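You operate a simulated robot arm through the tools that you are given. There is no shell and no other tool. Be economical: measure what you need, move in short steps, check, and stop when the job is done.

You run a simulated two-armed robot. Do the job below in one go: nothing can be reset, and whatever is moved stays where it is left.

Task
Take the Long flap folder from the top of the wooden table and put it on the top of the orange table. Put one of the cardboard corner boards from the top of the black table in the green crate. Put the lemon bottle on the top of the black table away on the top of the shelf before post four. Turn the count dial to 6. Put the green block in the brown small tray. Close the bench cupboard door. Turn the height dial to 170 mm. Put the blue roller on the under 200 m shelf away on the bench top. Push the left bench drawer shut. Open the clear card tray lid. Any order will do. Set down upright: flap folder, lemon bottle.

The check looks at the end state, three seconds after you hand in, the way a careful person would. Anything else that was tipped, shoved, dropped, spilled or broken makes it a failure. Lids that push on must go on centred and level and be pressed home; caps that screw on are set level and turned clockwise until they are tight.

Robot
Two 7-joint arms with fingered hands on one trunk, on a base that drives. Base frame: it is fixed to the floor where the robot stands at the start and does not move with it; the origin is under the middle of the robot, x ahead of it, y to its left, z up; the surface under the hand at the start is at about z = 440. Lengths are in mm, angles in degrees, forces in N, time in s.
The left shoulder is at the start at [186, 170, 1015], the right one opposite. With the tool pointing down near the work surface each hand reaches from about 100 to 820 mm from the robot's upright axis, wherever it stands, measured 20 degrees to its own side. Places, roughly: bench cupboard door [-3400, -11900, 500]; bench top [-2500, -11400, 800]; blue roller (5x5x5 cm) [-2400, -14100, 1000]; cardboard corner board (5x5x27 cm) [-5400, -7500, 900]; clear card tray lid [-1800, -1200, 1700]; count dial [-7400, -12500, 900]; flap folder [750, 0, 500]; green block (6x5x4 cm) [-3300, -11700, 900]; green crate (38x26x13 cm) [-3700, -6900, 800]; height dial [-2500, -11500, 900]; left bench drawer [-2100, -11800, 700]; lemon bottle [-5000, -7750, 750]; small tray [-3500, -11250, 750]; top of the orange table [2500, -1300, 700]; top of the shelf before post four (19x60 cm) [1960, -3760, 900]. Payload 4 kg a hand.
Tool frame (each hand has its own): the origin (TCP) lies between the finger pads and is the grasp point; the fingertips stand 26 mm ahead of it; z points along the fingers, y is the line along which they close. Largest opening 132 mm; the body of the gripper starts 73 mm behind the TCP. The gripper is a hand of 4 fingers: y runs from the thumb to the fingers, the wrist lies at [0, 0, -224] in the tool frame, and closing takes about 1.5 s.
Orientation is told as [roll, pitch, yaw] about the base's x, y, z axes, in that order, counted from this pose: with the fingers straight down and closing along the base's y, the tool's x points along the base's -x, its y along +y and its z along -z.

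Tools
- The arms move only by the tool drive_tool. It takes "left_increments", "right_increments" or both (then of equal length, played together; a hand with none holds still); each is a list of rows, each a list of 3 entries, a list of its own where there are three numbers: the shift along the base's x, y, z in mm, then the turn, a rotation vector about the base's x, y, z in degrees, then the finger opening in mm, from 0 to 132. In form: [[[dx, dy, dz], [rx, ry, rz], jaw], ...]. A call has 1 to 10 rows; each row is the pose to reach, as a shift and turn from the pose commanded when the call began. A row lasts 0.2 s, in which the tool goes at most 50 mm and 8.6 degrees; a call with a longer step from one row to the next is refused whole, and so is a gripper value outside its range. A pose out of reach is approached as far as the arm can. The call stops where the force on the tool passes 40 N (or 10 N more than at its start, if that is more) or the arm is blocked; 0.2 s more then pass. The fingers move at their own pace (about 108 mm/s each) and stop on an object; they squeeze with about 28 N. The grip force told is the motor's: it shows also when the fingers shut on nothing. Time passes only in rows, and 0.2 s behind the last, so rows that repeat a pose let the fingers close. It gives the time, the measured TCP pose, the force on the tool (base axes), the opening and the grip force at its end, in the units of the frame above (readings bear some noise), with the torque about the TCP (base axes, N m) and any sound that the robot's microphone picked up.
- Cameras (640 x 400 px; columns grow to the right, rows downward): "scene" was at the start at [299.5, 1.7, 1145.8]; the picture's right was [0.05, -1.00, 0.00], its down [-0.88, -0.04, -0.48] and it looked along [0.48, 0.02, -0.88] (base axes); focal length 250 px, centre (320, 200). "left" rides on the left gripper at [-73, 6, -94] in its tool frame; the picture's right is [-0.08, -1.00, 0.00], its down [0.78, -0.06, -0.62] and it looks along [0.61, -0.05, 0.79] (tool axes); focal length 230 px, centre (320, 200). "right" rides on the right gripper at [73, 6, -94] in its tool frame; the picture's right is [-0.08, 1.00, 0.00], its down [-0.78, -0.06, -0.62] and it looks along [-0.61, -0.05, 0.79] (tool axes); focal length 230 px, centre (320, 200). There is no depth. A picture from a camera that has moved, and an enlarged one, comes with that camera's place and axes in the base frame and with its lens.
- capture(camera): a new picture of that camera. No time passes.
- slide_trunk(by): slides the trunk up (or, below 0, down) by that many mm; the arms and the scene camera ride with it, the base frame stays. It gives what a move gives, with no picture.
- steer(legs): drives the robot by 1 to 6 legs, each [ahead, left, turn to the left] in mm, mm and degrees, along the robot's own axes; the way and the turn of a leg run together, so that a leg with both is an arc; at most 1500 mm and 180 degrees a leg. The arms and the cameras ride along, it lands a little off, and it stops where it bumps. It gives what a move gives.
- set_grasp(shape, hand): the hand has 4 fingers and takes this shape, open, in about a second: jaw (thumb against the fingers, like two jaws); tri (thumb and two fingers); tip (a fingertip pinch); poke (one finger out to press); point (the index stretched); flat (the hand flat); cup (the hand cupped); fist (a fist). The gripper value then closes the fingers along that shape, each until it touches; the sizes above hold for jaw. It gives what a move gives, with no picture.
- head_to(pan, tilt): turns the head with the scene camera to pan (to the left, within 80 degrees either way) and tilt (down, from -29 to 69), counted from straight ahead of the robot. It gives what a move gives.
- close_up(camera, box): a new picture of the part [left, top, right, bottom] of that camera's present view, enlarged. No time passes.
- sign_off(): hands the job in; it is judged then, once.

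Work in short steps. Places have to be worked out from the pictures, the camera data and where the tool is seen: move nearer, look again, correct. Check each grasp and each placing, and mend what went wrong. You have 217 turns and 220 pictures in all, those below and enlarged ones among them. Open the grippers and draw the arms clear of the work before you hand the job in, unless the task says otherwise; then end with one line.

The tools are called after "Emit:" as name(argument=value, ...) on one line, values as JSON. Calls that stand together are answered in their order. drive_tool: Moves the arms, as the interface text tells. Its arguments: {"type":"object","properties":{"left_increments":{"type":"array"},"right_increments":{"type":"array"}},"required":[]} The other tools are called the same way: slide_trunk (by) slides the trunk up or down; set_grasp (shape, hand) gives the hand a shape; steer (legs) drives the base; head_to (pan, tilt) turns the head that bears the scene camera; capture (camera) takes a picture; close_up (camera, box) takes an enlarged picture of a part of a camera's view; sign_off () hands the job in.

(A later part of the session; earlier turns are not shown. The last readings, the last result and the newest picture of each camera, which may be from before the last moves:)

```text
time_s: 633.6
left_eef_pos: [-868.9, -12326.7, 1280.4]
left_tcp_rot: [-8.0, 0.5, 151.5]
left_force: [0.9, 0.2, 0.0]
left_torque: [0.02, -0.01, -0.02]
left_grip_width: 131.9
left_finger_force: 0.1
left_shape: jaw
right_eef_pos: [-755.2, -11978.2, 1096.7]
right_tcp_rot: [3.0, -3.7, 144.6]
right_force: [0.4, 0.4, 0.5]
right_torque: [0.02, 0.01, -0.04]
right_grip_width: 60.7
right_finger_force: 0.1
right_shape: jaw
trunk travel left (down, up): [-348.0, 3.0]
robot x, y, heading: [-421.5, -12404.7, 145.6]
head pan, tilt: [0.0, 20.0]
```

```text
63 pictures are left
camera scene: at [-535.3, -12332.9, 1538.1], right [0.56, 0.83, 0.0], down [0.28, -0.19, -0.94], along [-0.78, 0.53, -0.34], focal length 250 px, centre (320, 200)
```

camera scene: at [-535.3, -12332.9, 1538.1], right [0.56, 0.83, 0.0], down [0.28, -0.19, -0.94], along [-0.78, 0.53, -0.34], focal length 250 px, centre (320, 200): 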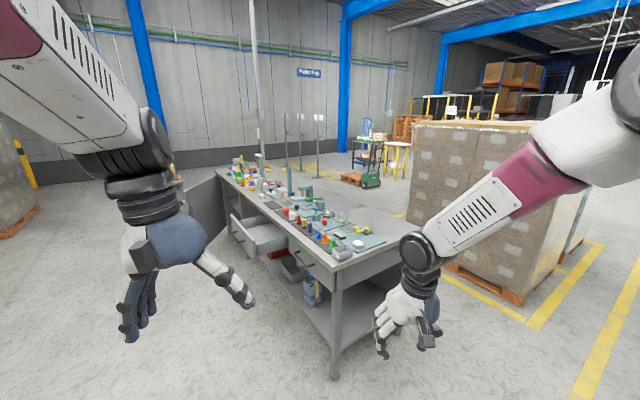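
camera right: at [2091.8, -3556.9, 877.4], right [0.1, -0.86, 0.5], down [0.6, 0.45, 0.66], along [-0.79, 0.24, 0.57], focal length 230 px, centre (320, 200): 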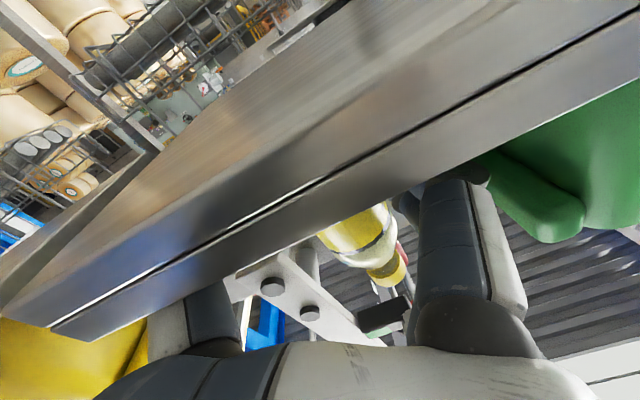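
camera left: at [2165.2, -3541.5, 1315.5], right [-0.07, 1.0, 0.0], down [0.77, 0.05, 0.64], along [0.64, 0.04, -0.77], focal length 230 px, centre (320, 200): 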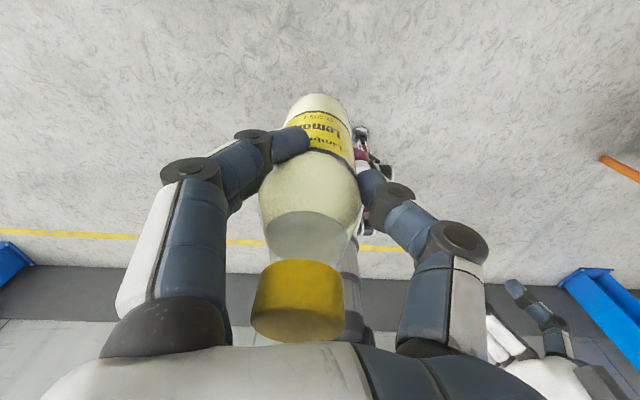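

The bench front faces −y (edge y≈−11650, x −3750…−1360), with drawers and a cupboard door open. I move in front of it, facing +y.

Emit:
steer(legs=[[0, 0, 34.4], [1300, 250, 0], [850, 0, 0], [0, 0, -90]])

Emit:
head_to(pan=0, tilt=30)

Emit:
capture(camera="scene")

```text
time_s: 650.0
left_eef_pos: [-2817.6, -12316.2, 1280.3]
left_tcp_rot: [-8.1, 0.5, 98.9]
left_force: [-0.1, 0.3, 0.5]
left_torque: [-0.02, 0.0, 0.01]
left_grip_width: 132.1
left_finger_force: 0.1
left_shape: jaw
right_eef_pos: [-2472.3, -12195.7, 1096.1]
right_tcp_rot: [3.0, -3.7, 92.0]
right_force: [-0.5, 0.8, -1.2]
right_torque: [0.04, 0.0, -0.03]
right_grip_width: 60.9
right_finger_force: 0.0
right_shape: jaw
trunk travel left (down, up): [-348.0, 3.0]
robot x, y, heading: [-2610.6, -12720.3, 93.6]
head pan, tilt: [0.0, 20.0]
```

```text
time_s: 650.7
left_eef_pos: [-2817.5, -12317.1, 1280.5]
left_tcp_rot: [-8.1, 0.3, 99.0]
left_force: [0.7, 0.9, -0.8]
left_torque: [0.02, 0.0, 0.02]
left_grip_width: 131.9
left_finger_force: 0.0
left_shape: jaw
right_eef_pos: [-2472.8, -12195.7, 1096.7]
right_tcp_rot: [3.1, -3.7, 91.9]
right_force: [0.3, 0.9, 0.7]
right_torque: [0.0, 0.01, 0.02]
right_grip_width: 60.8
right_finger_force: 0.0
right_shape: jaw
trunk travel left (down, up): [-348.0, 3.0]
robot x, y, heading: [-2610.3, -12717.2, 93.4]
head pan, tilt: [0.0, 30.0]
```

```text
62 pictures are left
camera scene: at [-2619.9, -12589.9, 1522.1], right [1.0, 0.06, 0.0], down [0.03, -0.5, -0.87], along [-0.05, 0.86, -0.5], focal length 250 px, centre (320, 200)
```

scene: 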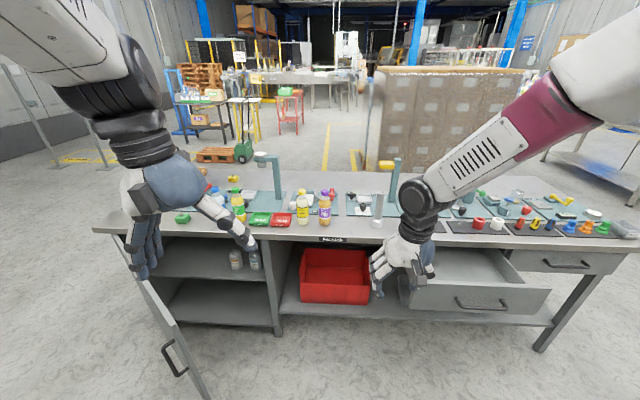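

I zoom on the bench top to find block, brown tray and height dial.

Emit:
close_up(camera="scene", box=[90, 140, 420, 290])

```text
1.94 times, centred on (255, 215) of scene
camera zoom: at [-2619.9, -12589.9, 1522.1], right [1.0, 0.06, 0.0], down [0.03, -0.5, -0.87], along [-0.05, 0.86, -0.5], focal length 484 px, centre (446, 171)
```

zoom: 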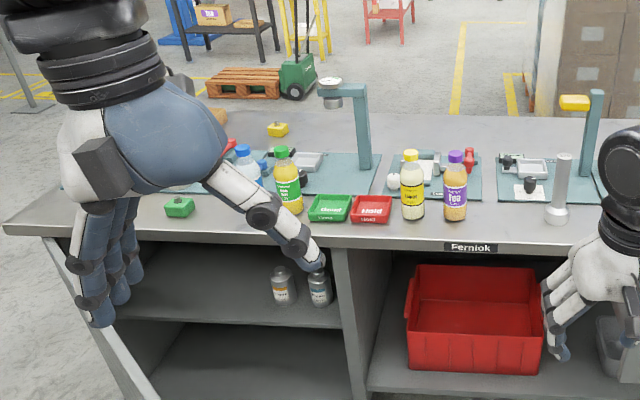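

The open left drawer's front is at about [−2010,−11865,~700]. I lower the trunk, make a right fist pointing forward, and line up with it.

Emit:
steer(legs=[[0, -270, -3.4]])

Emit:
slide_trunk(by=-300)

Emit:
set_grasp(hand="right", shape="fist")

Emit:
drive_tool(right_increments=[[[19, 8, -8], [8.5, 0, 0], 60], [[38, 16, -16], [17, 0, 0], 60], [[57, 24, -24], [25.5, 0, 0], 60], [[76, 32, -32], [34, 0, 0], 60], [[95, 40, -40], [42.5, 0, 0], 60], [[114, 48, -50], [51, 0, 0], 60], [[133, 56, -60], [59.5, 0, 0], 60], [[152, 64, -70], [68, 0, 0], 60], [[171, 72, -85], [76.5, 0, 0], 60], [[190, 80, -100], [85, 0, 0], 60]])

Emit:
capture(camera="scene")

```text
time_s: 653.7
left_eef_pos: [-2526.2, -12297.2, 1280.5]
left_tcp_rot: [-8.2, 0.4, 95.4]
left_force: [0.4, 0.3, -1.0]
left_torque: [0.01, -0.02, -0.02]
left_grip_width: 132.1
left_finger_force: 0.1
left_shape: jaw
right_eef_pos: [-2174.8, -12197.5, 1095.2]
right_tcp_rot: [3.0, -3.7, 88.5]
right_force: [0.1, 0.0, -0.4]
right_torque: [0.0, 0.02, -0.01]
right_grip_width: 60.9
right_finger_force: 0.1
right_shape: jaw
trunk travel left (down, up): [-348.0, 3.0]
robot x, y, heading: [-2346.5, -12707.1, 90.0]
head pan, tilt: [0.0, 30.0]
```

```text
time_s: 656.7
left_eef_pos: [-2528.0, -12244.1, 803.4]
left_tcp_rot: [-8.7, 30.1, 97.2]
left_force: [-0.1, 0.7, 0.5]
left_torque: [0.04, 0.02, 0.0]
left_grip_width: 131.9
left_finger_force: 0.0
left_shape: jaw
right_eef_pos: [-2173.3, -12197.6, 796.6]
right_tcp_rot: [3.0, -3.9, 88.2]
right_force: [0.0, -0.1, 0.3]
right_torque: [-0.02, 0.01, 0.02]
right_grip_width: 60.8
right_finger_force: 0.1
right_shape: jaw
trunk travel left (down, up): [-48.0, 303.0]
robot x, y, heading: [-2345.1, -12714.1, 89.7]
head pan, tilt: [0.0, 30.0]
```

```text
time_s: 657.6
left_eef_pos: [-2528.0, -12244.6, 804.0]
left_tcp_rot: [-8.9, 30.1, 97.2]
left_force: [0.0, 0.5, 0.8]
left_torque: [-0.01, 0.04, 0.01]
left_grip_width: 131.7
left_finger_force: 0.0
left_shape: jaw
right_eef_pos: [-2173.9, -12198.6, 797.5]
right_tcp_rot: [3.0, -3.7, 88.3]
right_force: [0.4, -0.6, 0.1]
right_torque: [0.01, 0.01, 0.02]
right_grip_width: 0.4
right_finger_force: 0.1
right_shape: fist
trunk travel left (down, up): [-48.0, 303.0]
robot x, y, heading: [-2343.0, -12714.0, 89.8]
head pan, tilt: [0.0, 30.0]
```

```text
time_s: 660.0
left_eef_pos: [-2528.4, -12241.9, 804.3]
left_tcp_rot: [-9.2, 30.1, 97.4]
left_force: [-0.6, -0.5, -0.7]
left_torque: [0.0, 0.0, -0.01]
left_grip_width: 131.8
left_finger_force: 0.0
left_shape: jaw
right_eef_pos: [-1935.3, -12132.5, 753.4]
right_tcp_rot: [-66.9, -79.6, 172.0]
right_force: [0.2, 0.5, -0.5]
right_torque: [0.02, -0.03, 0.0]
right_grip_width: 0.0
right_finger_force: 0.0
right_shape: fist
right hand out of reach, approached as far as the arm can: row 3, 4, 5, 6, 7, 8, 9, 10
trunk travel left (down, up): [-48.0, 303.0]
robot x, y, heading: [-2343.3, -12712.6, 89.6]
head pan, tilt: [0.0, 30.0]
stopped in row 10 (right hand): the arm was blocked; the commanded pose is now the measured one
```

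```text
60 pictures are left
camera scene: at [-2344.9, -12397.9, 1201.7], right [1.0, -0.01, 0.0], down [0.0, -0.5, -0.87], along [0.0, 0.87, -0.5], focal length 250 px, centre (320, 200)
```

scene: 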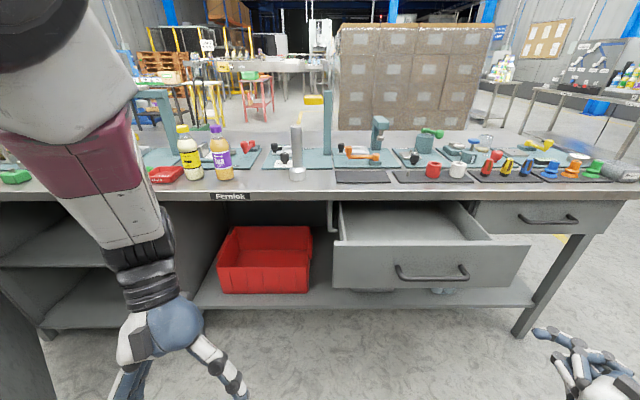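

The drawer's front panel spans z 587–748, x −2308…−1742. I lower the fist to z≈680 and bring it in line.

Emit:
drive_tool(right_increments=[[[-10, 20, -25], [0, 0, 0], 0], [[-20, 40, -50], [0, 0, 0], 0], [[-30, 60, -75], [0, 0, 0], 0], [[-40, 80, -75], [0, 0, 0], 0], [[-40, 80, -75], [0, 0, 0], 0]])

Emit:
capture(camera="right")

```text
time_s: 661.2
left_eef_pos: [-2528.2, -12243.1, 804.5]
left_tcp_rot: [-9.3, 30.1, 97.3]
left_force: [-0.7, -0.1, -1.0]
left_torque: [0.01, 0.0, -0.03]
left_grip_width: 131.9
left_finger_force: 0.0
left_shape: jaw
right_eef_pos: [-1947.4, -12149.8, 718.6]
right_tcp_rot: [-66.5, -79.7, 171.5]
right_force: [-0.7, 0.0, 0.4]
right_torque: [0.03, 0.02, 0.02]
right_grip_width: 0.1
right_finger_force: 0.1
right_shape: fist
right hand out of reach, approached as far as the arm can: row 1, 2, 3, 4, 5
trunk travel left (down, up): [-48.0, 303.0]
robot x, y, heading: [-2350.0, -12710.2, 89.6]
head pan, tilt: [0.0, 30.0]
```

```text
59 pictures are left
camera right: at [-1916.9, -12243.2, 653.2], right [-0.96, -0.26, -0.09], down [0.07, -0.56, 0.83], along [-0.26, 0.79, 0.56], focal length 230 px, centre (320, 200)
```

right: 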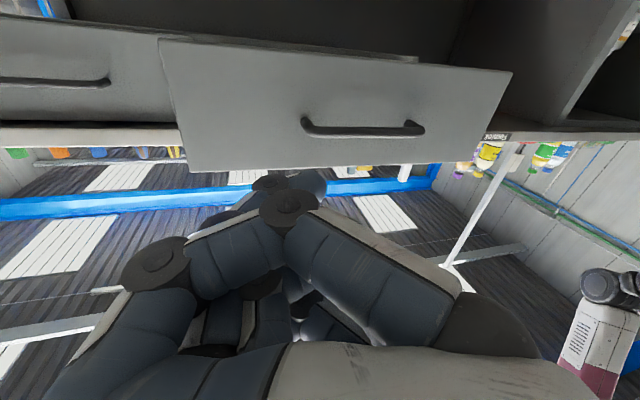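

The fist points forward at z≈718. I lower the trunk 40, raise the left hand out of the way, and drive forward gently against the drawer.

Emit:
slide_trunk(by=-40)

Emit:
drive_tool(left_increments=[[[-10, -10, 45], [0, 0, 0], 132], [[-20, -20, 90], [0, 0, 0], 132], [[-30, -30, 135], [0, 0, 0], 132], [[-40, -40, 180], [0, 0, 0], 132], [[-50, -50, 225], [0, 0, 0], 132], [[-50, -50, 265], [0, 0, 0], 132]])

Emit:
steer(legs=[[240, 0, 0]])

Emit:
steer(legs=[[120, 0, 0]])

```text
time_s: 662.0
left_eef_pos: [-2529.2, -12242.2, 737.7]
left_tcp_rot: [-11.7, 36.4, 98.7]
left_force: [-0.5, 0.7, -1.4]
left_torque: [0.02, -0.03, 0.04]
left_grip_width: 131.6
left_finger_force: 0.1
left_shape: jaw
right_eef_pos: [-1942.6, -12148.6, 676.6]
right_tcp_rot: [-67.1, -79.5, 172.1]
right_force: [1.5, -0.3, 0.5]
right_torque: [-0.02, 0.0, 0.03]
right_grip_width: 0.0
right_finger_force: 0.0
right_shape: fist
trunk travel left (down, up): [-8.0, 343.0]
robot x, y, heading: [-2346.9, -12711.1, 89.5]
head pan, tilt: [0.0, 30.0]
```

```text
time_s: 663.4
left_eef_pos: [-2715.5, -12241.9, 974.0]
left_tcp_rot: [-11.6, 36.3, 98.1]
left_force: [0.2, 0.0, 0.3]
left_torque: [0.0, 0.03, 0.01]
left_grip_width: 132.1
left_finger_force: 0.1
left_shape: jaw
left hand out of reach, approached as far as the arm can: row 1, 2, 3, 4, 5, 6
right_eef_pos: [-1942.0, -12148.0, 676.9]
right_tcp_rot: [-66.6, -79.5, 171.6]
right_force: [1.0, -0.6, -0.2]
right_torque: [-0.02, -0.01, 0.03]
right_grip_width: 0.0
right_finger_force: 0.1
right_shape: fist
trunk travel left (down, up): [-8.0, 343.0]
robot x, y, heading: [-2345.2, -12711.4, 89.7]
head pan, tilt: [0.0, 30.0]
```

```text
time_s: 665.2
left_eef_pos: [-2710.8, -12006.5, 970.4]
left_tcp_rot: [-10.9, 37.1, 98.2]
left_force: [0.8, 0.3, -0.3]
left_torque: [-0.04, 0.0, 0.05]
left_grip_width: 132.1
left_finger_force: 0.0
left_shape: jaw
right_eef_pos: [-1935.1, -11916.1, 675.6]
right_tcp_rot: [-66.3, -79.6, 170.8]
right_force: [0.3, 0.1, -0.2]
right_torque: [0.01, 0.02, 0.01]
right_grip_width: 0.2
right_finger_force: 0.1
right_shape: fist
trunk travel left (down, up): [-8.0, 343.0]
robot x, y, heading: [-2340.4, -12476.3, 89.5]
head pan, tilt: [0.0, 30.0]
```

```text
time_s: 666.4
left_eef_pos: [-2711.5, -11887.7, 969.8]
left_tcp_rot: [-11.3, 37.1, 98.3]
left_force: [0.2, 0.3, 0.3]
left_torque: [-0.03, -0.02, 0.02]
left_grip_width: 132.1
left_finger_force: 0.0
left_shape: jaw
right_eef_pos: [-1932.9, -11797.6, 676.0]
right_tcp_rot: [-66.1, -79.5, 170.8]
right_force: [0.1, 0.5, -0.2]
right_torque: [0.0, 0.01, 0.01]
right_grip_width: 0.1
right_finger_force: 0.0
right_shape: fist
trunk travel left (down, up): [-8.0, 343.0]
robot x, y, heading: [-2341.6, -12360.5, 88.9]
head pan, tilt: [0.0, 30.0]
```

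No contact yet (the fist's front is behind the TCP). I raise and draw back the left hand more, away from the bench bottles, then continue.

Emit:
drive_tool(left_increments=[[[0, -30, 35], [0, 0, 0], 132], [[0, -60, 70], [0, 0, 0], 132], [[0, -90, 105], [0, 0, 0], 132], [[0, -110, 140], [0, 0, 0], 132], [[0, -110, 180], [0, 0, 0], 132]])

Emit:
steer(legs=[[120, 0, 0.5]])

Emit:
capture(camera="scene")

```text
time_s: 667.6
left_eef_pos: [-2725.5, -12026.7, 1121.2]
left_tcp_rot: [-12.9, 36.7, 98.1]
left_force: [-0.7, 0.3, 0.2]
left_torque: [-0.01, 0.01, -0.02]
left_grip_width: 131.7
left_finger_force: 0.1
left_shape: jaw
left hand out of reach, approached as far as the arm can: row 4, 5
right_eef_pos: [-1932.6, -11798.6, 675.7]
right_tcp_rot: [-66.4, -79.6, 170.9]
right_force: [0.2, 0.6, -0.2]
right_torque: [0.01, -0.01, -0.02]
right_grip_width: 0.0
right_finger_force: 0.1
right_shape: fist
trunk travel left (down, up): [-8.0, 343.0]
robot x, y, heading: [-2340.2, -12359.0, 89.0]
head pan, tilt: [0.0, 30.0]
```

```text
time_s: 668.7
left_eef_pos: [-2727.7, -11949.8, 1121.2]
left_tcp_rot: [-13.1, 36.9, 98.8]
left_force: [-1.0, -0.6, 0.4]
left_torque: [-0.01, -0.02, 0.04]
left_grip_width: 131.9
left_finger_force: 0.1
left_shape: jaw
right_eef_pos: [-1933.7, -11723.6, 674.8]
right_tcp_rot: [-64.7, -79.6, 169.1]
right_force: [-2.5, -10.9, 1.9]
right_torque: [0.06, -0.04, -0.14]
right_grip_width: 0.2
right_finger_force: 0.1
right_shape: fist
trunk travel left (down, up): [-8.0, 343.0]
robot x, y, heading: [-2338.2, -12281.6, 89.5]
head pan, tilt: [0.0, 30.0]
stopped in leg 1: the force on the tool passed its limit at 88 N (the readings are from after the stop); the commanded pose is now the measured one
```

```text
58 pictures are left
camera scene: at [-2337.1, -11930.8, 1154.1], right [1.0, -0.01, 0.0], down [-0.01, -0.5, -0.87], along [0.01, 0.87, -0.5], focal length 250 px, centre (320, 200)
```

scene: 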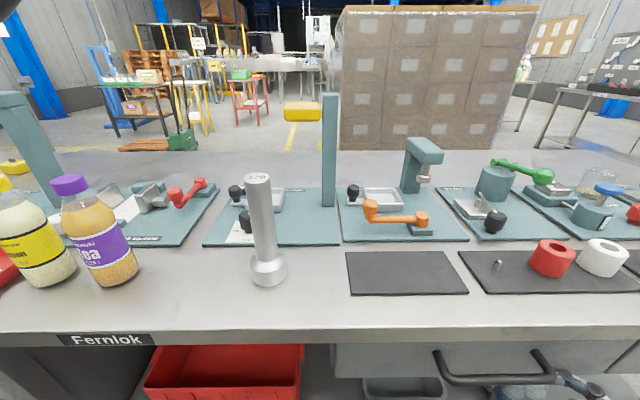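

Contact. I push on with the arm itself in small steps.

Emit:
drive_tool(right_increments=[[[0, 6, 0], [0, 0, 0], 0], [[0, 14, 0], [0, 0, 0], 0], [[0, 24, 0], [0, 0, 0], 0], [[0, 36, 0], [0, 0, 0], 0], [[0, 50, 0], [0, 0, 0], 0], [[0, 65, 0], [0, 0, 0], 0], [[0, 80, 0], [0, 0, 0], 0], [[0, 95, 0], [0, 0, 0], 0]])

```text
time_s: 669.1
left_eef_pos: [-2728.3, -11950.4, 1120.1]
left_tcp_rot: [-13.2, 36.8, 98.5]
left_force: [0.2, 0.5, -0.1]
left_torque: [0.0, -0.01, -0.02]
left_grip_width: 132.0
left_finger_force: 0.0
left_shape: jaw
right_eef_pos: [-1931.4, -11722.3, 672.3]
right_tcp_rot: [-64.4, -79.8, 168.6]
right_force: [-2.5, -19.5, 6.6]
right_torque: [0.21, -0.15, -0.29]
right_grip_width: 0.2
right_finger_force: 0.0
right_shape: fist
trunk travel left (down, up): [-8.0, 343.0]
robot x, y, heading: [-2341.6, -12282.9, 89.1]
head pan, tilt: [0.0, 30.0]
stopped in row 2 (right hand): the force on the tool passed its limit at 51 N (the readings are from after the stop); the commanded pose is now the measured one
```

I look down to see whether the drawer is shut.

Emit:
head_to(pan=-25, tilt=60)

Emit:
capture(camera="scene")

```text
time_s: 670.1
left_eef_pos: [-2727.4, -11951.4, 1121.3]
left_tcp_rot: [-13.1, 36.8, 98.5]
left_force: [0.2, 0.8, -0.9]
left_torque: [-0.02, 0.01, 0.0]
left_grip_width: 131.7
left_finger_force: 0.0
left_shape: jaw
right_eef_pos: [-1929.9, -11722.0, 671.8]
right_tcp_rot: [-64.2, -79.8, 168.4]
right_force: [1.7, -37.1, 6.0]
right_torque: [0.2, -0.13, -0.66]
right_grip_width: 0.1
right_finger_force: 0.1
right_shape: fist
trunk travel left (down, up): [-8.0, 343.0]
robot x, y, heading: [-2339.2, -12279.8, 89.0]
head pan, tilt: [-25.0, 60.0]
```

```text
57 pictures are left
camera scene: at [-2308.0, -11963.4, 1112.5], right [0.9, -0.44, 0.0], down [-0.38, -0.78, -0.5], along [0.22, 0.45, -0.86], focal length 250 px, centre (320, 200)
```

scene: 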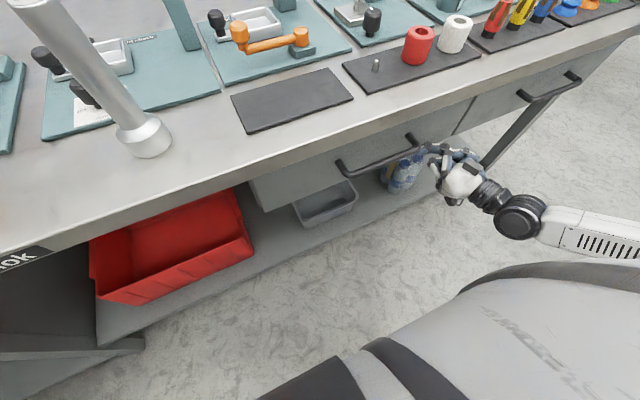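

The left drawer is shut. Next the cupboard door: half open, free end about [−3150,−12110]; I back off, move left, and push it closed with the same fist.

Emit:
steer(legs=[[-450, 0, 0.8], [0, 1255, 0]])

Emit:
head_to(pan=-20, tilt=45)

Emit:
capture(camera="scene")

```text
time_s: 682.4
left_eef_pos: [-3915.4, -12378.6, 1120.7]
left_tcp_rot: [-13.3, 36.9, 96.6]
left_force: [-0.2, 0.0, -0.6]
left_torque: [-0.03, 0.02, -0.06]
left_grip_width: 131.9
left_finger_force: 0.1
left_shape: jaw
right_eef_pos: [-3104.2, -12175.1, 666.7]
right_tcp_rot: [-62.8, -79.7, 164.1]
right_force: [13.4, -10.4, 5.4]
right_torque: [0.21, 0.07, -0.4]
right_grip_width: 0.0
right_finger_force: 0.1
right_shape: fist
trunk travel left (down, up): [-8.0, 343.0]
robot x, y, heading: [-3541.9, -12723.1, 86.9]
head pan, tilt: [-25.0, 60.0]
stopped in leg 2: the force on the tool passed its limit at 57 N (the readings are from after the stop); the commanded pose is now the measured one
```

```text
time_s: 683.1
left_eef_pos: [-3914.8, -12379.1, 1121.9]
left_tcp_rot: [-13.1, 36.9, 96.8]
left_force: [0.1, 0.4, -0.6]
left_torque: [0.0, 0.04, 0.06]
left_grip_width: 131.8
left_finger_force: 0.0
left_shape: jaw
right_eef_pos: [-3104.6, -12174.9, 666.1]
right_tcp_rot: [-62.2, -79.8, 163.8]
right_force: [28.1, -21.6, 4.5]
right_torque: [0.27, 0.12, -0.95]
right_grip_width: 0.0
right_finger_force: 0.0
right_shape: fist
trunk travel left (down, up): [-8.0, 343.0]
robot x, y, heading: [-3539.2, -12720.9, 87.5]
head pan, tilt: [-20.0, 45.0]
```

```text
56 pictures are left
camera scene: at [-3495.4, -12387.8, 1131.5], right [0.92, -0.39, 0.0], down [-0.27, -0.65, -0.71], along [0.27, 0.65, -0.71], focal length 250 px, centre (320, 200)
```

scene: 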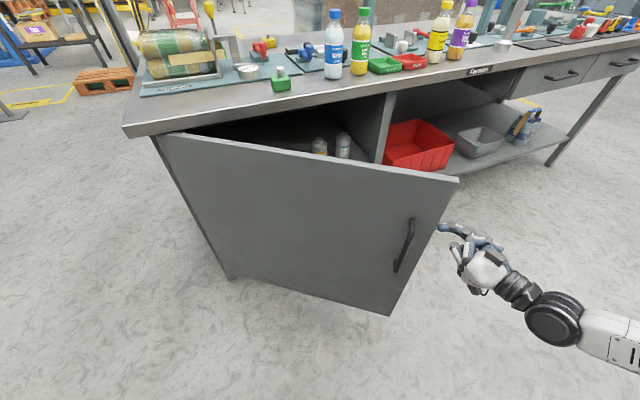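

The fist caught the door's free edge from the side. I move right, back, then left so it faces the door's outer face, and push forward.

Emit:
steer(legs=[[0, -90, 0], [-280, 0, 2.5], [0, 220, 0], [300, 0, 0]])

Emit:
steer(legs=[[150, 0, 0]])

Emit:
steer(legs=[[150, 0, 0]])

Emit:
capture(camera="scene")

```text
time_s: 689.9
left_eef_pos: [-4065.7, -12370.9, 1119.7]
left_tcp_rot: [-13.1, 37.0, 99.0]
left_force: [-0.1, 0.7, 0.1]
left_torque: [-0.01, 0.01, 0.01]
left_grip_width: 132.0
left_finger_force: 0.1
left_shape: jaw
right_eef_pos: [-3265.4, -12138.3, 668.2]
right_tcp_rot: [-62.1, -79.7, 165.8]
right_force: [0.9, 0.2, -0.1]
right_torque: [-0.01, -0.02, 0.03]
right_grip_width: 0.0
right_finger_force: 0.1
right_shape: fist
trunk travel left (down, up): [-8.0, 343.0]
robot x, y, heading: [-3675.1, -12704.3, 89.8]
head pan, tilt: [-20.0, 45.0]
```

```text
time_s: 691.3
left_eef_pos: [-4065.7, -12221.9, 1121.5]
left_tcp_rot: [-13.2, 37.0, 99.1]
left_force: [0.6, -0.1, -0.2]
left_torque: [-0.03, 0.0, -0.02]
left_grip_width: 132.0
left_finger_force: 0.0
left_shape: jaw
right_eef_pos: [-3265.1, -11987.0, 667.2]
right_tcp_rot: [-61.8, -79.7, 166.0]
right_force: [-0.3, -0.1, 0.0]
right_torque: [0.02, 0.05, 0.03]
right_grip_width: 0.0
right_finger_force: 0.1
right_shape: fist
trunk travel left (down, up): [-8.0, 343.0]
robot x, y, heading: [-3673.5, -12554.6, 89.6]
head pan, tilt: [-20.0, 45.0]
```

```text
time_s: 692.6
left_eef_pos: [-4061.7, -12075.1, 1121.1]
left_tcp_rot: [-13.2, 37.0, 98.8]
left_force: [-0.2, 0.1, 0.3]
left_torque: [-0.05, 0.0, -0.01]
left_grip_width: 131.9
left_finger_force: 0.1
left_shape: jaw
right_eef_pos: [-3260.8, -11843.0, 667.0]
right_tcp_rot: [-62.0, -79.7, 165.7]
right_force: [-0.3, -0.2, -0.1]
right_torque: [0.01, -0.04, 0.01]
right_grip_width: 0.0
right_finger_force: 0.2
right_shape: fist
trunk travel left (down, up): [-8.0, 343.0]
robot x, y, heading: [-3675.5, -12409.5, 89.3]
head pan, tilt: [-20.0, 45.0]
```

```text
55 pictures are left
camera scene: at [-3643.2, -12069.1, 1130.9], right [0.94, -0.35, 0.0], down [-0.25, -0.66, -0.71], along [0.25, 0.66, -0.71], focal length 250 px, centre (320, 200)
```

scene: 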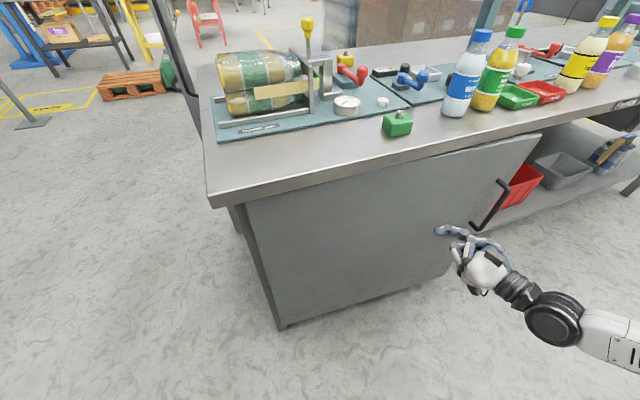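

The door is swinging shut; I push on in small steps.

Emit:
steer(legs=[[80, 0, 0]])

Emit:
steer(legs=[[60, 0, 0.5]])

Emit:
capture(camera="scene")

```text
time_s: 693.7
left_eef_pos: [-4060.7, -11995.8, 1120.9]
left_tcp_rot: [-13.1, 37.0, 98.9]
left_force: [0.1, -0.4, 1.2]
left_torque: [-0.03, -0.01, 0.01]
left_grip_width: 131.7
left_finger_force: 0.1
left_shape: jaw
right_eef_pos: [-3260.0, -11763.6, 666.7]
right_tcp_rot: [-61.9, -79.6, 165.5]
right_force: [0.5, -0.4, -0.1]
right_torque: [0.02, 0.02, -0.01]
right_grip_width: 0.1
right_finger_force: 0.0
right_shape: fist
trunk travel left (down, up): [-8.0, 343.0]
robot x, y, heading: [-3672.8, -12327.4, 89.1]
head pan, tilt: [-20.0, 45.0]
```

```text
time_s: 694.6
left_eef_pos: [-4062.4, -11956.6, 1121.7]
left_tcp_rot: [-13.4, 37.1, 98.9]
left_force: [-0.1, -0.3, -0.5]
left_torque: [0.02, -0.02, 0.02]
left_grip_width: 132.0
left_finger_force: 0.0
left_shape: jaw
right_eef_pos: [-3264.1, -11724.0, 666.0]
right_tcp_rot: [-60.5, -79.9, 164.4]
right_force: [-3.5, -9.5, 1.3]
right_torque: [0.05, -0.02, -0.04]
right_grip_width: 0.0
right_finger_force: 0.1
right_shape: fist
trunk travel left (down, up): [-8.0, 343.0]
robot x, y, heading: [-3671.5, -12289.6, 89.6]
head pan, tilt: [-20.0, 45.0]
stopped in leg 1: the force on the tool passed its limit at 76 N (the readings are from after the stop); the commanded pose is now the measured one
```

```text
54 pictures are left
camera scene: at [-3643.8, -11949.3, 1131.4], right [0.94, -0.35, 0.0], down [-0.25, -0.66, -0.71], along [0.25, 0.66, -0.71], focal length 250 px, centre (320, 200)
```

scene: 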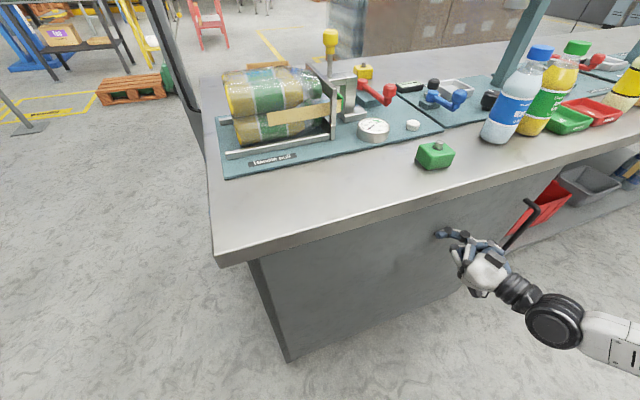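

The door is shut. The green block is at ≈[−3313,−11665,865] (bench top ≈845). I zoom on the bench's left end to find the brown small tray.

Emit:
close_up(camera="scene", box=[190, 20, 640, 260])

```text
1.42 times, centred on (415, 140) of scene
camera zoom: at [-3643.8, -11949.3, 1131.4], right [0.94, -0.35, 0.0], down [-0.25, -0.66, -0.71], along [0.25, 0.66, -0.71], focal length 355 px, centre (185, 285)
```

zoom: 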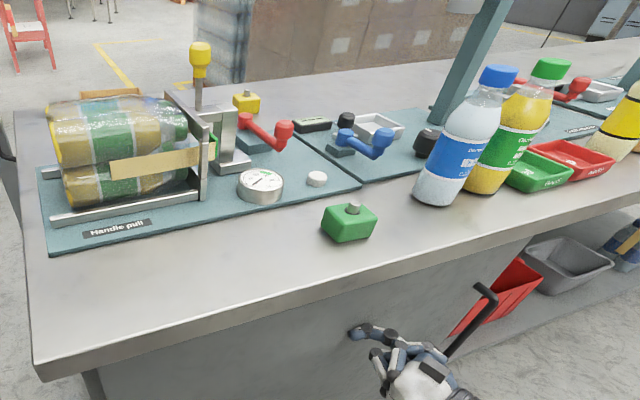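

The brown tray is behind the bottle pack at the bench's back. First I back off, raise the trunk, and bring both hands to pointing down.

Emit:
steer(legs=[[-400, 0, 0]])

Emit:
slide_trunk(by=260)

Emit:
drive_tool(right_increments=[[[-8, -8, 10], [-8.5, 0, 0], 0], [[-16, -16, 20], [-17, 0, 0], 0], [[-24, -24, 30], [-25.5, 0, 0], 0], [[-32, -32, 40], [-34, 0, 0], 0], [[-40, -40, 50], [-42.5, 0, 0], 0], [[-50, -50, 60], [-51, 0, 0], 0], [[-60, -60, 70], [-59.5, 0, 0], 0], [[-70, -70, 80], [-68, 0, 0], 0], [[-80, -80, 90], [-76.5, 0, 0], 0], [[-90, -90, 100], [-82, 0, 0], 0]], left_increments=[[[10, 0, -15], [7, 3.5, 0], 132], [[20, 5, -30], [14, 7, 0], 132], [[30, 10, -45], [21, 10.5, 0], 132], [[40, 15, -60], [28, 14, 0], 132], [[50, 20, -75], [35, 17.4, 0], 132], [[60, 25, -90], [35, 17.4, 0], 132], [[70, 30, -100], [35, 17.4, 0], 132], [[80, 40, -100], [35, 17.4, 0], 132], [[90, 50, -100], [35, 17.4, 0], 132], [[100, 60, -100], [35, 17.4, 0], 132]])

```text
time_s: 697.1
left_eef_pos: [-4065.2, -12356.6, 1120.0]
left_tcp_rot: [-13.4, 37.0, 99.1]
left_force: [0.1, 0.0, -0.2]
left_torque: [0.03, 0.02, 0.0]
left_grip_width: 132.0
left_finger_force: 0.0
left_shape: jaw
right_eef_pos: [-3263.9, -12122.8, 666.3]
right_tcp_rot: [-60.6, -79.7, 164.5]
right_force: [0.7, 0.2, 0.9]
right_torque: [0.02, 0.0, -0.02]
right_grip_width: 0.1
right_finger_force: 0.1
right_shape: fist
trunk travel left (down, up): [-8.0, 343.0]
robot x, y, heading: [-3674.5, -12685.7, 90.0]
head pan, tilt: [-20.0, 45.0]
```

```text
time_s: 699.8
left_eef_pos: [-4066.8, -12610.6, 1437.8]
left_tcp_rot: [-18.8, 1.1, 97.1]
left_force: [0.5, -0.4, 0.8]
left_torque: [0.03, -0.03, -0.02]
left_grip_width: 131.9
left_finger_force: 0.2
left_shape: jaw
right_eef_pos: [-3264.5, -12118.6, 1036.6]
right_tcp_rot: [-121.9, -76.0, -135.5]
right_force: [-0.8, 0.1, 0.6]
right_torque: [0.02, 0.03, 0.06]
right_grip_width: 0.0
right_finger_force: 0.0
right_shape: fist
trunk travel left (down, up): [-268.0, 83.0]
robot x, y, heading: [-3676.6, -12687.4, 89.4]
head pan, tilt: [-20.0, 45.0]
```

```text
time_s: 701.5
left_eef_pos: [-4005.9, -12583.7, 1335.5]
left_tcp_rot: [-8.2, -35.9, 97.3]
left_force: [-23.1, 6.2, -1.7]
left_torque: [0.01, 0.13, 0.52]
left_grip_width: 130.8
left_finger_force: 0.1
left_shape: jaw
right_eef_pos: [-3325.3, -12178.9, 1107.4]
right_tcp_rot: [5.4, -38.8, 102.9]
right_force: [0.2, 1.0, -0.3]
right_torque: [0.01, 0.03, -0.02]
right_grip_width: 0.0
right_finger_force: 0.0
right_shape: fist
trunk travel left (down, up): [-268.0, 83.0]
robot x, y, heading: [-3676.5, -12683.8, 89.7]
head pan, tilt: [-20.0, 45.0]
stopped in row 8 (left hand): the force on the tool passed its limit at 48 N (the readings are from after the stop); the commanded pose is now the measured one
```

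The torso straightened as the trunk rose, so I over-rotated the left hand and it touched the robot itself. I move it forward and level both hands.

Emit:
drive_tool(left_increments=[[[-25, 25, 0], [-4, 0.4, 0], 132], [[-30, 65, -5], [-12, 1.2, 0], 132], [[-30, 105, -15], [-20, 2, 0], 132], [[-20, 145, -35], [-28, 2.8, 0], 132], [[0, 185, -55], [-36, 3.6, 0], 132], [[20, 225, -80], [-36.6, 3.6, 0], 132], [[40, 260, -100], [-36.6, 3.6, 0], 132], [[60, 290, -130], [-36.6, 3.6, 0], 132], [[80, 310, -160], [-36.6, 3.6, 0], 132]], right_increments=[[[0, 0, 0], [-7, -2.8, 0], 0], [[0, 0, 0], [-14, -5.6, 0], 0], [[0, 0, 0], [-21, -8.4, 0], 0], [[0, 0, 0], [-28, -11, 0], 0], [[0, 0, 0], [-36, -14, 0], 0], [[0, 0, 0], [-36, -14, 0], 0], [[0, 0, 0], [-36, -14, 0], 0], [[0, 0, 0], [-36, -14, 0], 0], [[0, 0, 0], [-36, -14, 0], 0]])

Emit:
set_grasp(hand="right", shape="jaw")

```text
refused: row 6 steps farther than a row can; nothing moved
```

```text
time_s: 702.4
left_eef_pos: [-4004.5, -12581.7, 1336.3]
left_tcp_rot: [-8.3, -36.1, 97.2]
left_force: [-31.0, 1.6, 9.5]
left_torque: [0.07, -0.63, 0.23]
left_grip_width: 131.0
left_finger_force: 0.0
left_shape: jaw
right_eef_pos: [-3324.4, -12179.5, 1106.9]
right_tcp_rot: [5.3, -38.9, 103.0]
right_force: [-0.2, -0.2, -0.1]
right_torque: [-0.02, -0.02, 0.02]
right_grip_width: 132.0
right_finger_force: 0.0
right_shape: jaw
trunk travel left (down, up): [-268.0, 83.0]
robot x, y, heading: [-3673.9, -12682.9, 89.7]
head pan, tilt: [-20.0, 45.0]
```

A row step was too long; I repeat with shorter steps.

Emit:
drive_tool(left_increments=[[[-25, 25, 0], [-4, 0.4, 0], 132], [[-30, 60, -5], [-12, 1.2, 0], 132], [[-30, 98, -15], [-20, 2, 0], 132], [[-20, 135, -30], [-28, 2.8, 0], 132], [[-5, 172, -45], [-36, 3.6, 0], 132], [[10, 208, -65], [-36.6, 3.6, 0], 132], [[25, 240, -90], [-36.6, 3.6, 0], 132], [[40, 265, -120], [-36.6, 3.6, 0], 132], [[55, 290, -150], [-36.6, 3.6, 0], 132]], right_increments=[[[0, 0, 0], [-7, -2.8, 0], 132], [[0, 0, 0], [-14, -5.6, 0], 132], [[0, 0, 0], [-21, -8.4, 0], 132], [[0, 0, 0], [-28, -11, 0], 132], [[0, 0, 0], [-36, -14, 0], 132], [[0, 0, 0], [-36, -14, 0], 132], [[0, 0, 0], [-36, -14, 0], 132], [[0, 0, 0], [-36, -14, 0], 132], [[0, 0, 0], [-36, -14, 0], 132]])

```text
time_s: 704.4
left_eef_pos: [-4104.8, -12334.9, 1201.3]
left_tcp_rot: [-1.0, -0.6, 98.4]
left_force: [-0.7, 0.8, 0.1]
left_torque: [0.02, 0.02, -0.02]
left_grip_width: 131.8
left_finger_force: 0.0
left_shape: jaw
left hand out of reach, approached as far as the arm can: row 4, 5, 6, 7, 8, 9
right_eef_pos: [-3325.9, -12179.0, 1106.7]
right_tcp_rot: [0.1, -0.5, 104.6]
right_force: [-0.6, 0.3, 0.0]
right_torque: [0.02, 0.02, 0.01]
right_grip_width: 132.0
right_finger_force: 0.0
right_shape: jaw
trunk travel left (down, up): [-268.0, 83.0]
robot x, y, heading: [-3675.7, -12687.9, 89.7]
head pan, tilt: [-20.0, 45.0]
```

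Both hands are level. The right hand already lines up with the block's x; I drive 400 ahead and look through the right camera.

Emit:
steer(legs=[[400, 0, 0]])

Emit:
drive_tool(right_increments=[[[5, 30, -20], [0, 0, -7], 110], [[10, 60, -40], [0, 0, -14], 110], [[12, 95, -70], [0, 0, -14], 110], [[12, 114, -100], [0, 0, -14], 110], [[12, 114, -120], [0, 0, -14], 110]])

Emit:
capture(camera="right")

```text
time_s: 707.0
left_eef_pos: [-4099.2, -11915.3, 1199.6]
left_tcp_rot: [-0.9, 0.2, 98.0]
left_force: [0.3, 0.2, 0.7]
left_torque: [-0.02, 0.01, 0.02]
left_grip_width: 131.7
left_finger_force: 0.1
left_shape: jaw
right_eef_pos: [-3318.6, -11761.4, 1106.6]
right_tcp_rot: [0.1, -0.4, 104.4]
right_force: [-0.2, -0.4, -0.7]
right_torque: [-0.01, -0.01, 0.05]
right_grip_width: 131.9
right_finger_force: 0.1
right_shape: jaw
trunk travel left (down, up): [-268.0, 83.0]
robot x, y, heading: [-3672.1, -12266.0, 89.7]
head pan, tilt: [-20.0, 45.0]
```

```text
time_s: 708.2
left_eef_pos: [-4101.5, -11917.2, 1197.9]
left_tcp_rot: [-0.9, 0.2, 98.4]
left_force: [-0.5, 0.4, 0.4]
left_torque: [-0.03, 0.02, 0.0]
left_grip_width: 131.7
left_finger_force: 0.1
left_shape: jaw
right_eef_pos: [-3309.0, -11647.6, 983.8]
right_tcp_rot: [0.0, -0.4, 90.4]
right_force: [0.1, 0.3, -0.3]
right_torque: [0.02, 0.01, -0.01]
right_grip_width: 110.3
right_finger_force: 0.0
right_shape: jaw
trunk travel left (down, up): [-268.0, 83.0]
robot x, y, heading: [-3675.2, -12266.8, 89.5]
head pan, tilt: [-20.0, 45.0]
```

```text
52 pictures are left
camera right: at [-3314.8, -11722.4, 1078.6], right [-1.0, 0.07, 0.0], down [0.06, 0.78, 0.62], along [0.04, 0.62, -0.78], focal length 230 px, centre (320, 200)
```

right: 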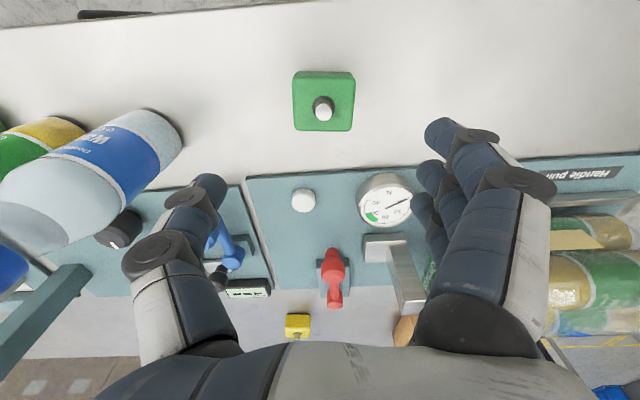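

The block is at [−3315,−11665]. I go down over it to z≈880 and close.

Emit:
drive_tool(right_increments=[[[-4, -10, -30], [0, 0, 0], 100], [[-6, -17, -60], [0, 0, 0], 100], [[-6, -17, -90], [0, 0, 0], 100], [[-6, -17, -104], [0, 0, 0], 100], [[-6, -17, -104], [0, 0, 0], 60], [[-6, -17, -104], [0, 0, 0], 40], [[-6, -17, -104], [0, 0, 0], 30], [[-6, -17, -104], [0, 0, 0], 30], [[-6, -17, -104], [0, 0, 0], 30]])

Emit:
capture(camera="right")

```text
time_s: 710.2
left_eef_pos: [-4100.0, -11916.9, 1199.2]
left_tcp_rot: [-0.8, 0.3, 98.6]
left_force: [0.8, -0.2, 0.0]
left_torque: [0.04, 0.02, 0.0]
left_grip_width: 131.8
left_finger_force: 0.0
left_shape: jaw
right_eef_pos: [-3313.5, -11665.8, 883.9]
right_tcp_rot: [0.1, -0.6, 90.4]
right_force: [-0.1, -0.5, 0.1]
right_torque: [0.0, -0.04, 0.0]
right_grip_width: 40.8
right_finger_force: 28.1
right_shape: jaw
trunk travel left (down, up): [-268.0, 83.0]
robot x, y, heading: [-3672.1, -12265.9, 89.4]
head pan, tilt: [-20.0, 45.0]
```

```text
51 pictures are left
camera right: at [-3320.1, -11741.1, 978.3], right [-1.0, 0.07, 0.0], down [0.06, 0.78, 0.62], along [0.04, 0.62, -0.78], focal length 230 px, centre (320, 200)
```

right: 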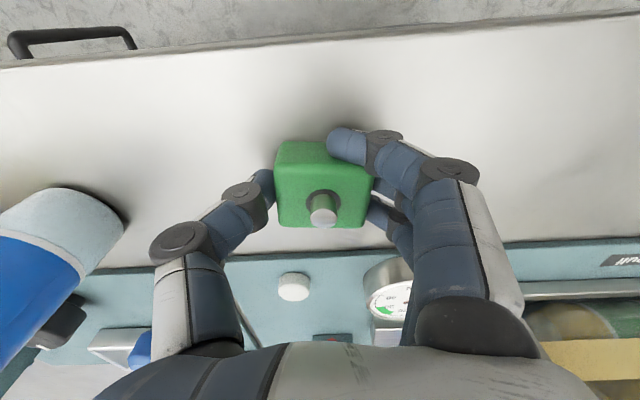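

Block gripped. I lift it, back away, and go around to the bench's left end facing +x.

Emit:
drive_tool(right_increments=[[[0, 0, 20], [0, 0, 0], 30], [[0, 0, 65], [0, 0, 0], 30], [[0, 0, 110], [0, 0, 0], 30], [[0, -20, 155], [0, 0, 0], 30], [[0, -50, 190], [0, 0, 0], 30]])

Emit:
steer(legs=[[-300, 0, 0], [0, 900, 0], [1400, 0, 0], [170, 0, 0], [0, 0, -90]])

Emit:
head_to(pan=0, tilt=40)

Emit:
capture(camera="scene")

```text
time_s: 711.4
left_eef_pos: [-4102.1, -11917.6, 1200.3]
left_tcp_rot: [-0.8, 0.0, 98.5]
left_force: [-0.2, -0.4, 0.5]
left_torque: [0.01, 0.01, -0.01]
left_grip_width: 131.9
left_finger_force: 0.0
left_shape: jaw
right_eef_pos: [-3316.8, -11717.9, 1077.8]
right_tcp_rot: [0.1, -0.5, 90.5]
right_force: [-0.2, 0.0, -0.6]
right_torque: [0.05, 0.02, -0.05]
right_grip_width: 40.1
right_finger_force: 27.9
right_shape: jaw
trunk travel left (down, up): [-268.0, 83.0]
robot x, y, heading: [-3674.5, -12265.5, 89.5]
head pan, tilt: [-20.0, 45.0]
```

```text
time_s: 733.1
left_eef_pos: [-4185.3, -10498.8, 1199.6]
left_tcp_rot: [-0.8, 0.2, 7.7]
left_force: [0.6, 0.0, -0.3]
left_torque: [0.01, 0.04, 0.01]
left_grip_width: 131.7
left_finger_force: 0.0
left_shape: jaw
right_eef_pos: [-3995.0, -11285.8, 1075.8]
right_tcp_rot: [0.2, -0.6, -0.4]
right_force: [0.0, 0.0, -0.2]
right_torque: [0.0, -0.01, 0.0]
right_grip_width: 39.8
right_finger_force: 27.7
right_shape: jaw
trunk travel left (down, up): [-268.0, 83.0]
robot x, y, heading: [-4541.0, -10922.1, -1.7]
head pan, tilt: [-20.0, 45.0]
```

```text
time_s: 733.9
left_eef_pos: [-4185.0, -10497.5, 1198.8]
left_tcp_rot: [-0.8, 0.1, 7.8]
left_force: [0.1, 0.1, -0.8]
left_torque: [-0.01, -0.02, -0.02]
left_grip_width: 131.8
left_finger_force: 0.1
left_shape: jaw
right_eef_pos: [-3994.9, -11284.6, 1075.3]
right_tcp_rot: [0.0, -0.5, -0.2]
right_force: [0.1, 0.5, -1.7]
right_torque: [-0.01, 0.01, 0.01]
right_grip_width: 39.9
right_finger_force: 27.4
right_shape: jaw
trunk travel left (down, up): [-268.0, 83.0]
robot x, y, heading: [-4538.1, -10922.9, -1.3]
head pan, tilt: [0.0, 40.0]
```

```text
50 pictures are left
camera scene: at [-4410.6, -10927.3, 1426.7], right [-0.02, -1.0, 0.0], down [-0.64, 0.02, -0.77], along [0.77, -0.02, -0.64], focal length 250 px, centre (320, 200)
```

scene: 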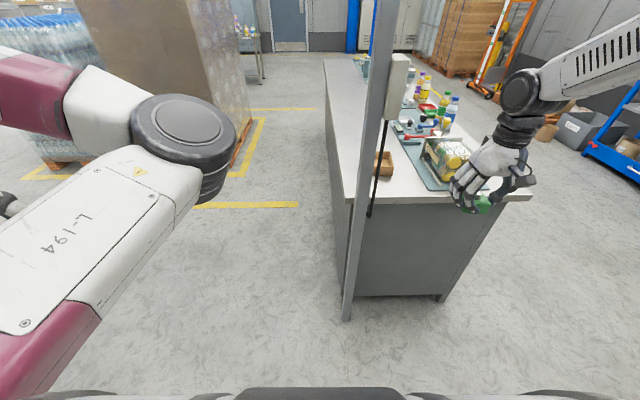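

The brown tray is at ≈[−3500,−11227]; a thin post stands at the bench's end at [−3740,−11084]. I position so that the post stays between the arms, then reach the tray with the right hand.

Emit:
steer(legs=[[0, -160, 1.3], [330, 0, 0]])

Emit:
drive_tool(right_increments=[[[20, 28, 0], [0, 0, 0], 30], [[40, 56, 0], [0, 0, 0], 30], [[60, 84, 0], [0, 0, 0], 30], [[80, 112, 0], [0, 0, 0], 30], [[100, 140, 0], [0, 0, 0], 30], [[115, 165, 0], [0, 0, 0], 30], [[130, 185, 0], [0, 0, 0], 30], [[130, 185, 0], [0, 0, 0], 30]])

Emit:
capture(camera="right")

```text
time_s: 737.7
left_eef_pos: [-3867.4, -10647.1, 1198.0]
left_tcp_rot: [-0.8, 0.2, 9.0]
left_force: [-1.0, -0.4, -0.2]
left_torque: [0.0, 0.01, -0.02]
left_grip_width: 131.9
left_finger_force: 0.1
left_shape: jaw
right_eef_pos: [-3662.4, -11431.0, 1076.2]
right_tcp_rot: [0.1, -0.4, 0.8]
right_force: [0.8, 0.3, -1.4]
right_torque: [-0.02, 0.0, 0.0]
right_grip_width: 39.9
right_finger_force: 27.8
right_shape: jaw
trunk travel left (down, up): [-268.0, 83.0]
robot x, y, heading: [-4217.4, -11075.6, -0.2]
head pan, tilt: [0.0, 40.0]
```

```text
time_s: 739.5
left_eef_pos: [-3867.7, -10647.4, 1200.0]
left_tcp_rot: [-0.8, 0.1, 9.0]
left_force: [0.5, 0.7, -0.6]
left_torque: [0.03, 0.02, 0.01]
left_grip_width: 131.9
left_finger_force: 0.0
left_shape: jaw
right_eef_pos: [-3531.7, -11244.4, 1076.7]
right_tcp_rot: [0.2, -0.4, 0.8]
right_force: [0.0, 0.4, -1.0]
right_torque: [-0.01, 0.06, 0.01]
right_grip_width: 39.6
right_finger_force: 27.8
right_shape: jaw
trunk travel left (down, up): [-268.0, 83.0]
robot x, y, heading: [-4219.3, -11076.9, -0.3]
head pan, tilt: [0.0, 40.0]
```

```text
49 pictures are left
camera right: at [-3606.3, -11240.0, 1170.8], right [0.06, 1.0, 0.0], down [0.78, -0.05, 0.62], along [0.62, -0.04, -0.78], focal length 230 px, centre (320, 200)
```

right: 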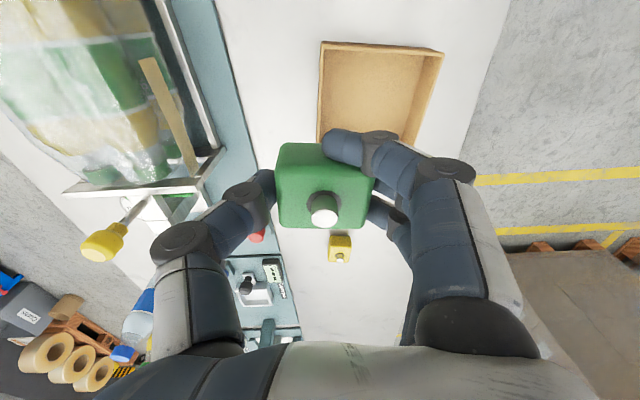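

The tray centre is ≈[−3527,−11169]. I move over it and lower the block until it touches.

Emit:
drive_tool(right_increments=[[[2, 38, 0], [0, 0, 0], 30], [[5, 75, -10], [0, 0, 0], 30], [[5, 75, -55], [0, 0, 0], 30], [[5, 75, -100], [0, 0, 0], 30], [[5, 75, -145], [0, 0, 0], 30], [[5, 75, -165], [0, 0, 0], 30], [[5, 75, -165], [0, 0, 0], 30]])

Emit:
capture(camera="right")

```text
time_s: 741.1
left_eef_pos: [-3867.9, -10646.5, 1198.1]
left_tcp_rot: [-0.8, 0.1, 9.0]
left_force: [0.4, -0.6, 0.4]
left_torque: [-0.04, -0.01, -0.02]
left_grip_width: 131.8
left_finger_force: 0.1
left_shape: jaw
right_eef_pos: [-3528.2, -11171.0, 907.3]
right_tcp_rot: [0.1, -0.5, 0.8]
right_force: [0.8, -0.3, -1.1]
right_torque: [0.01, -0.01, -0.02]
right_grip_width: 39.6
right_finger_force: 27.5
right_shape: jaw
trunk travel left (down, up): [-268.0, 83.0]
robot x, y, heading: [-4213.7, -11079.3, -0.3]
head pan, tilt: [0.0, 40.0]
```

```text
48 pictures are left
camera right: at [-3603.3, -11166.4, 1001.5], right [0.06, 1.0, 0.0], down [0.78, -0.05, 0.62], along [0.62, -0.04, -0.78], focal length 230 px, centre (320, 200)
```

right: 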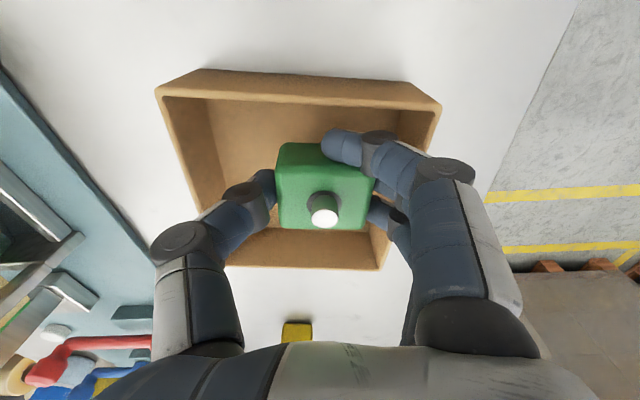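

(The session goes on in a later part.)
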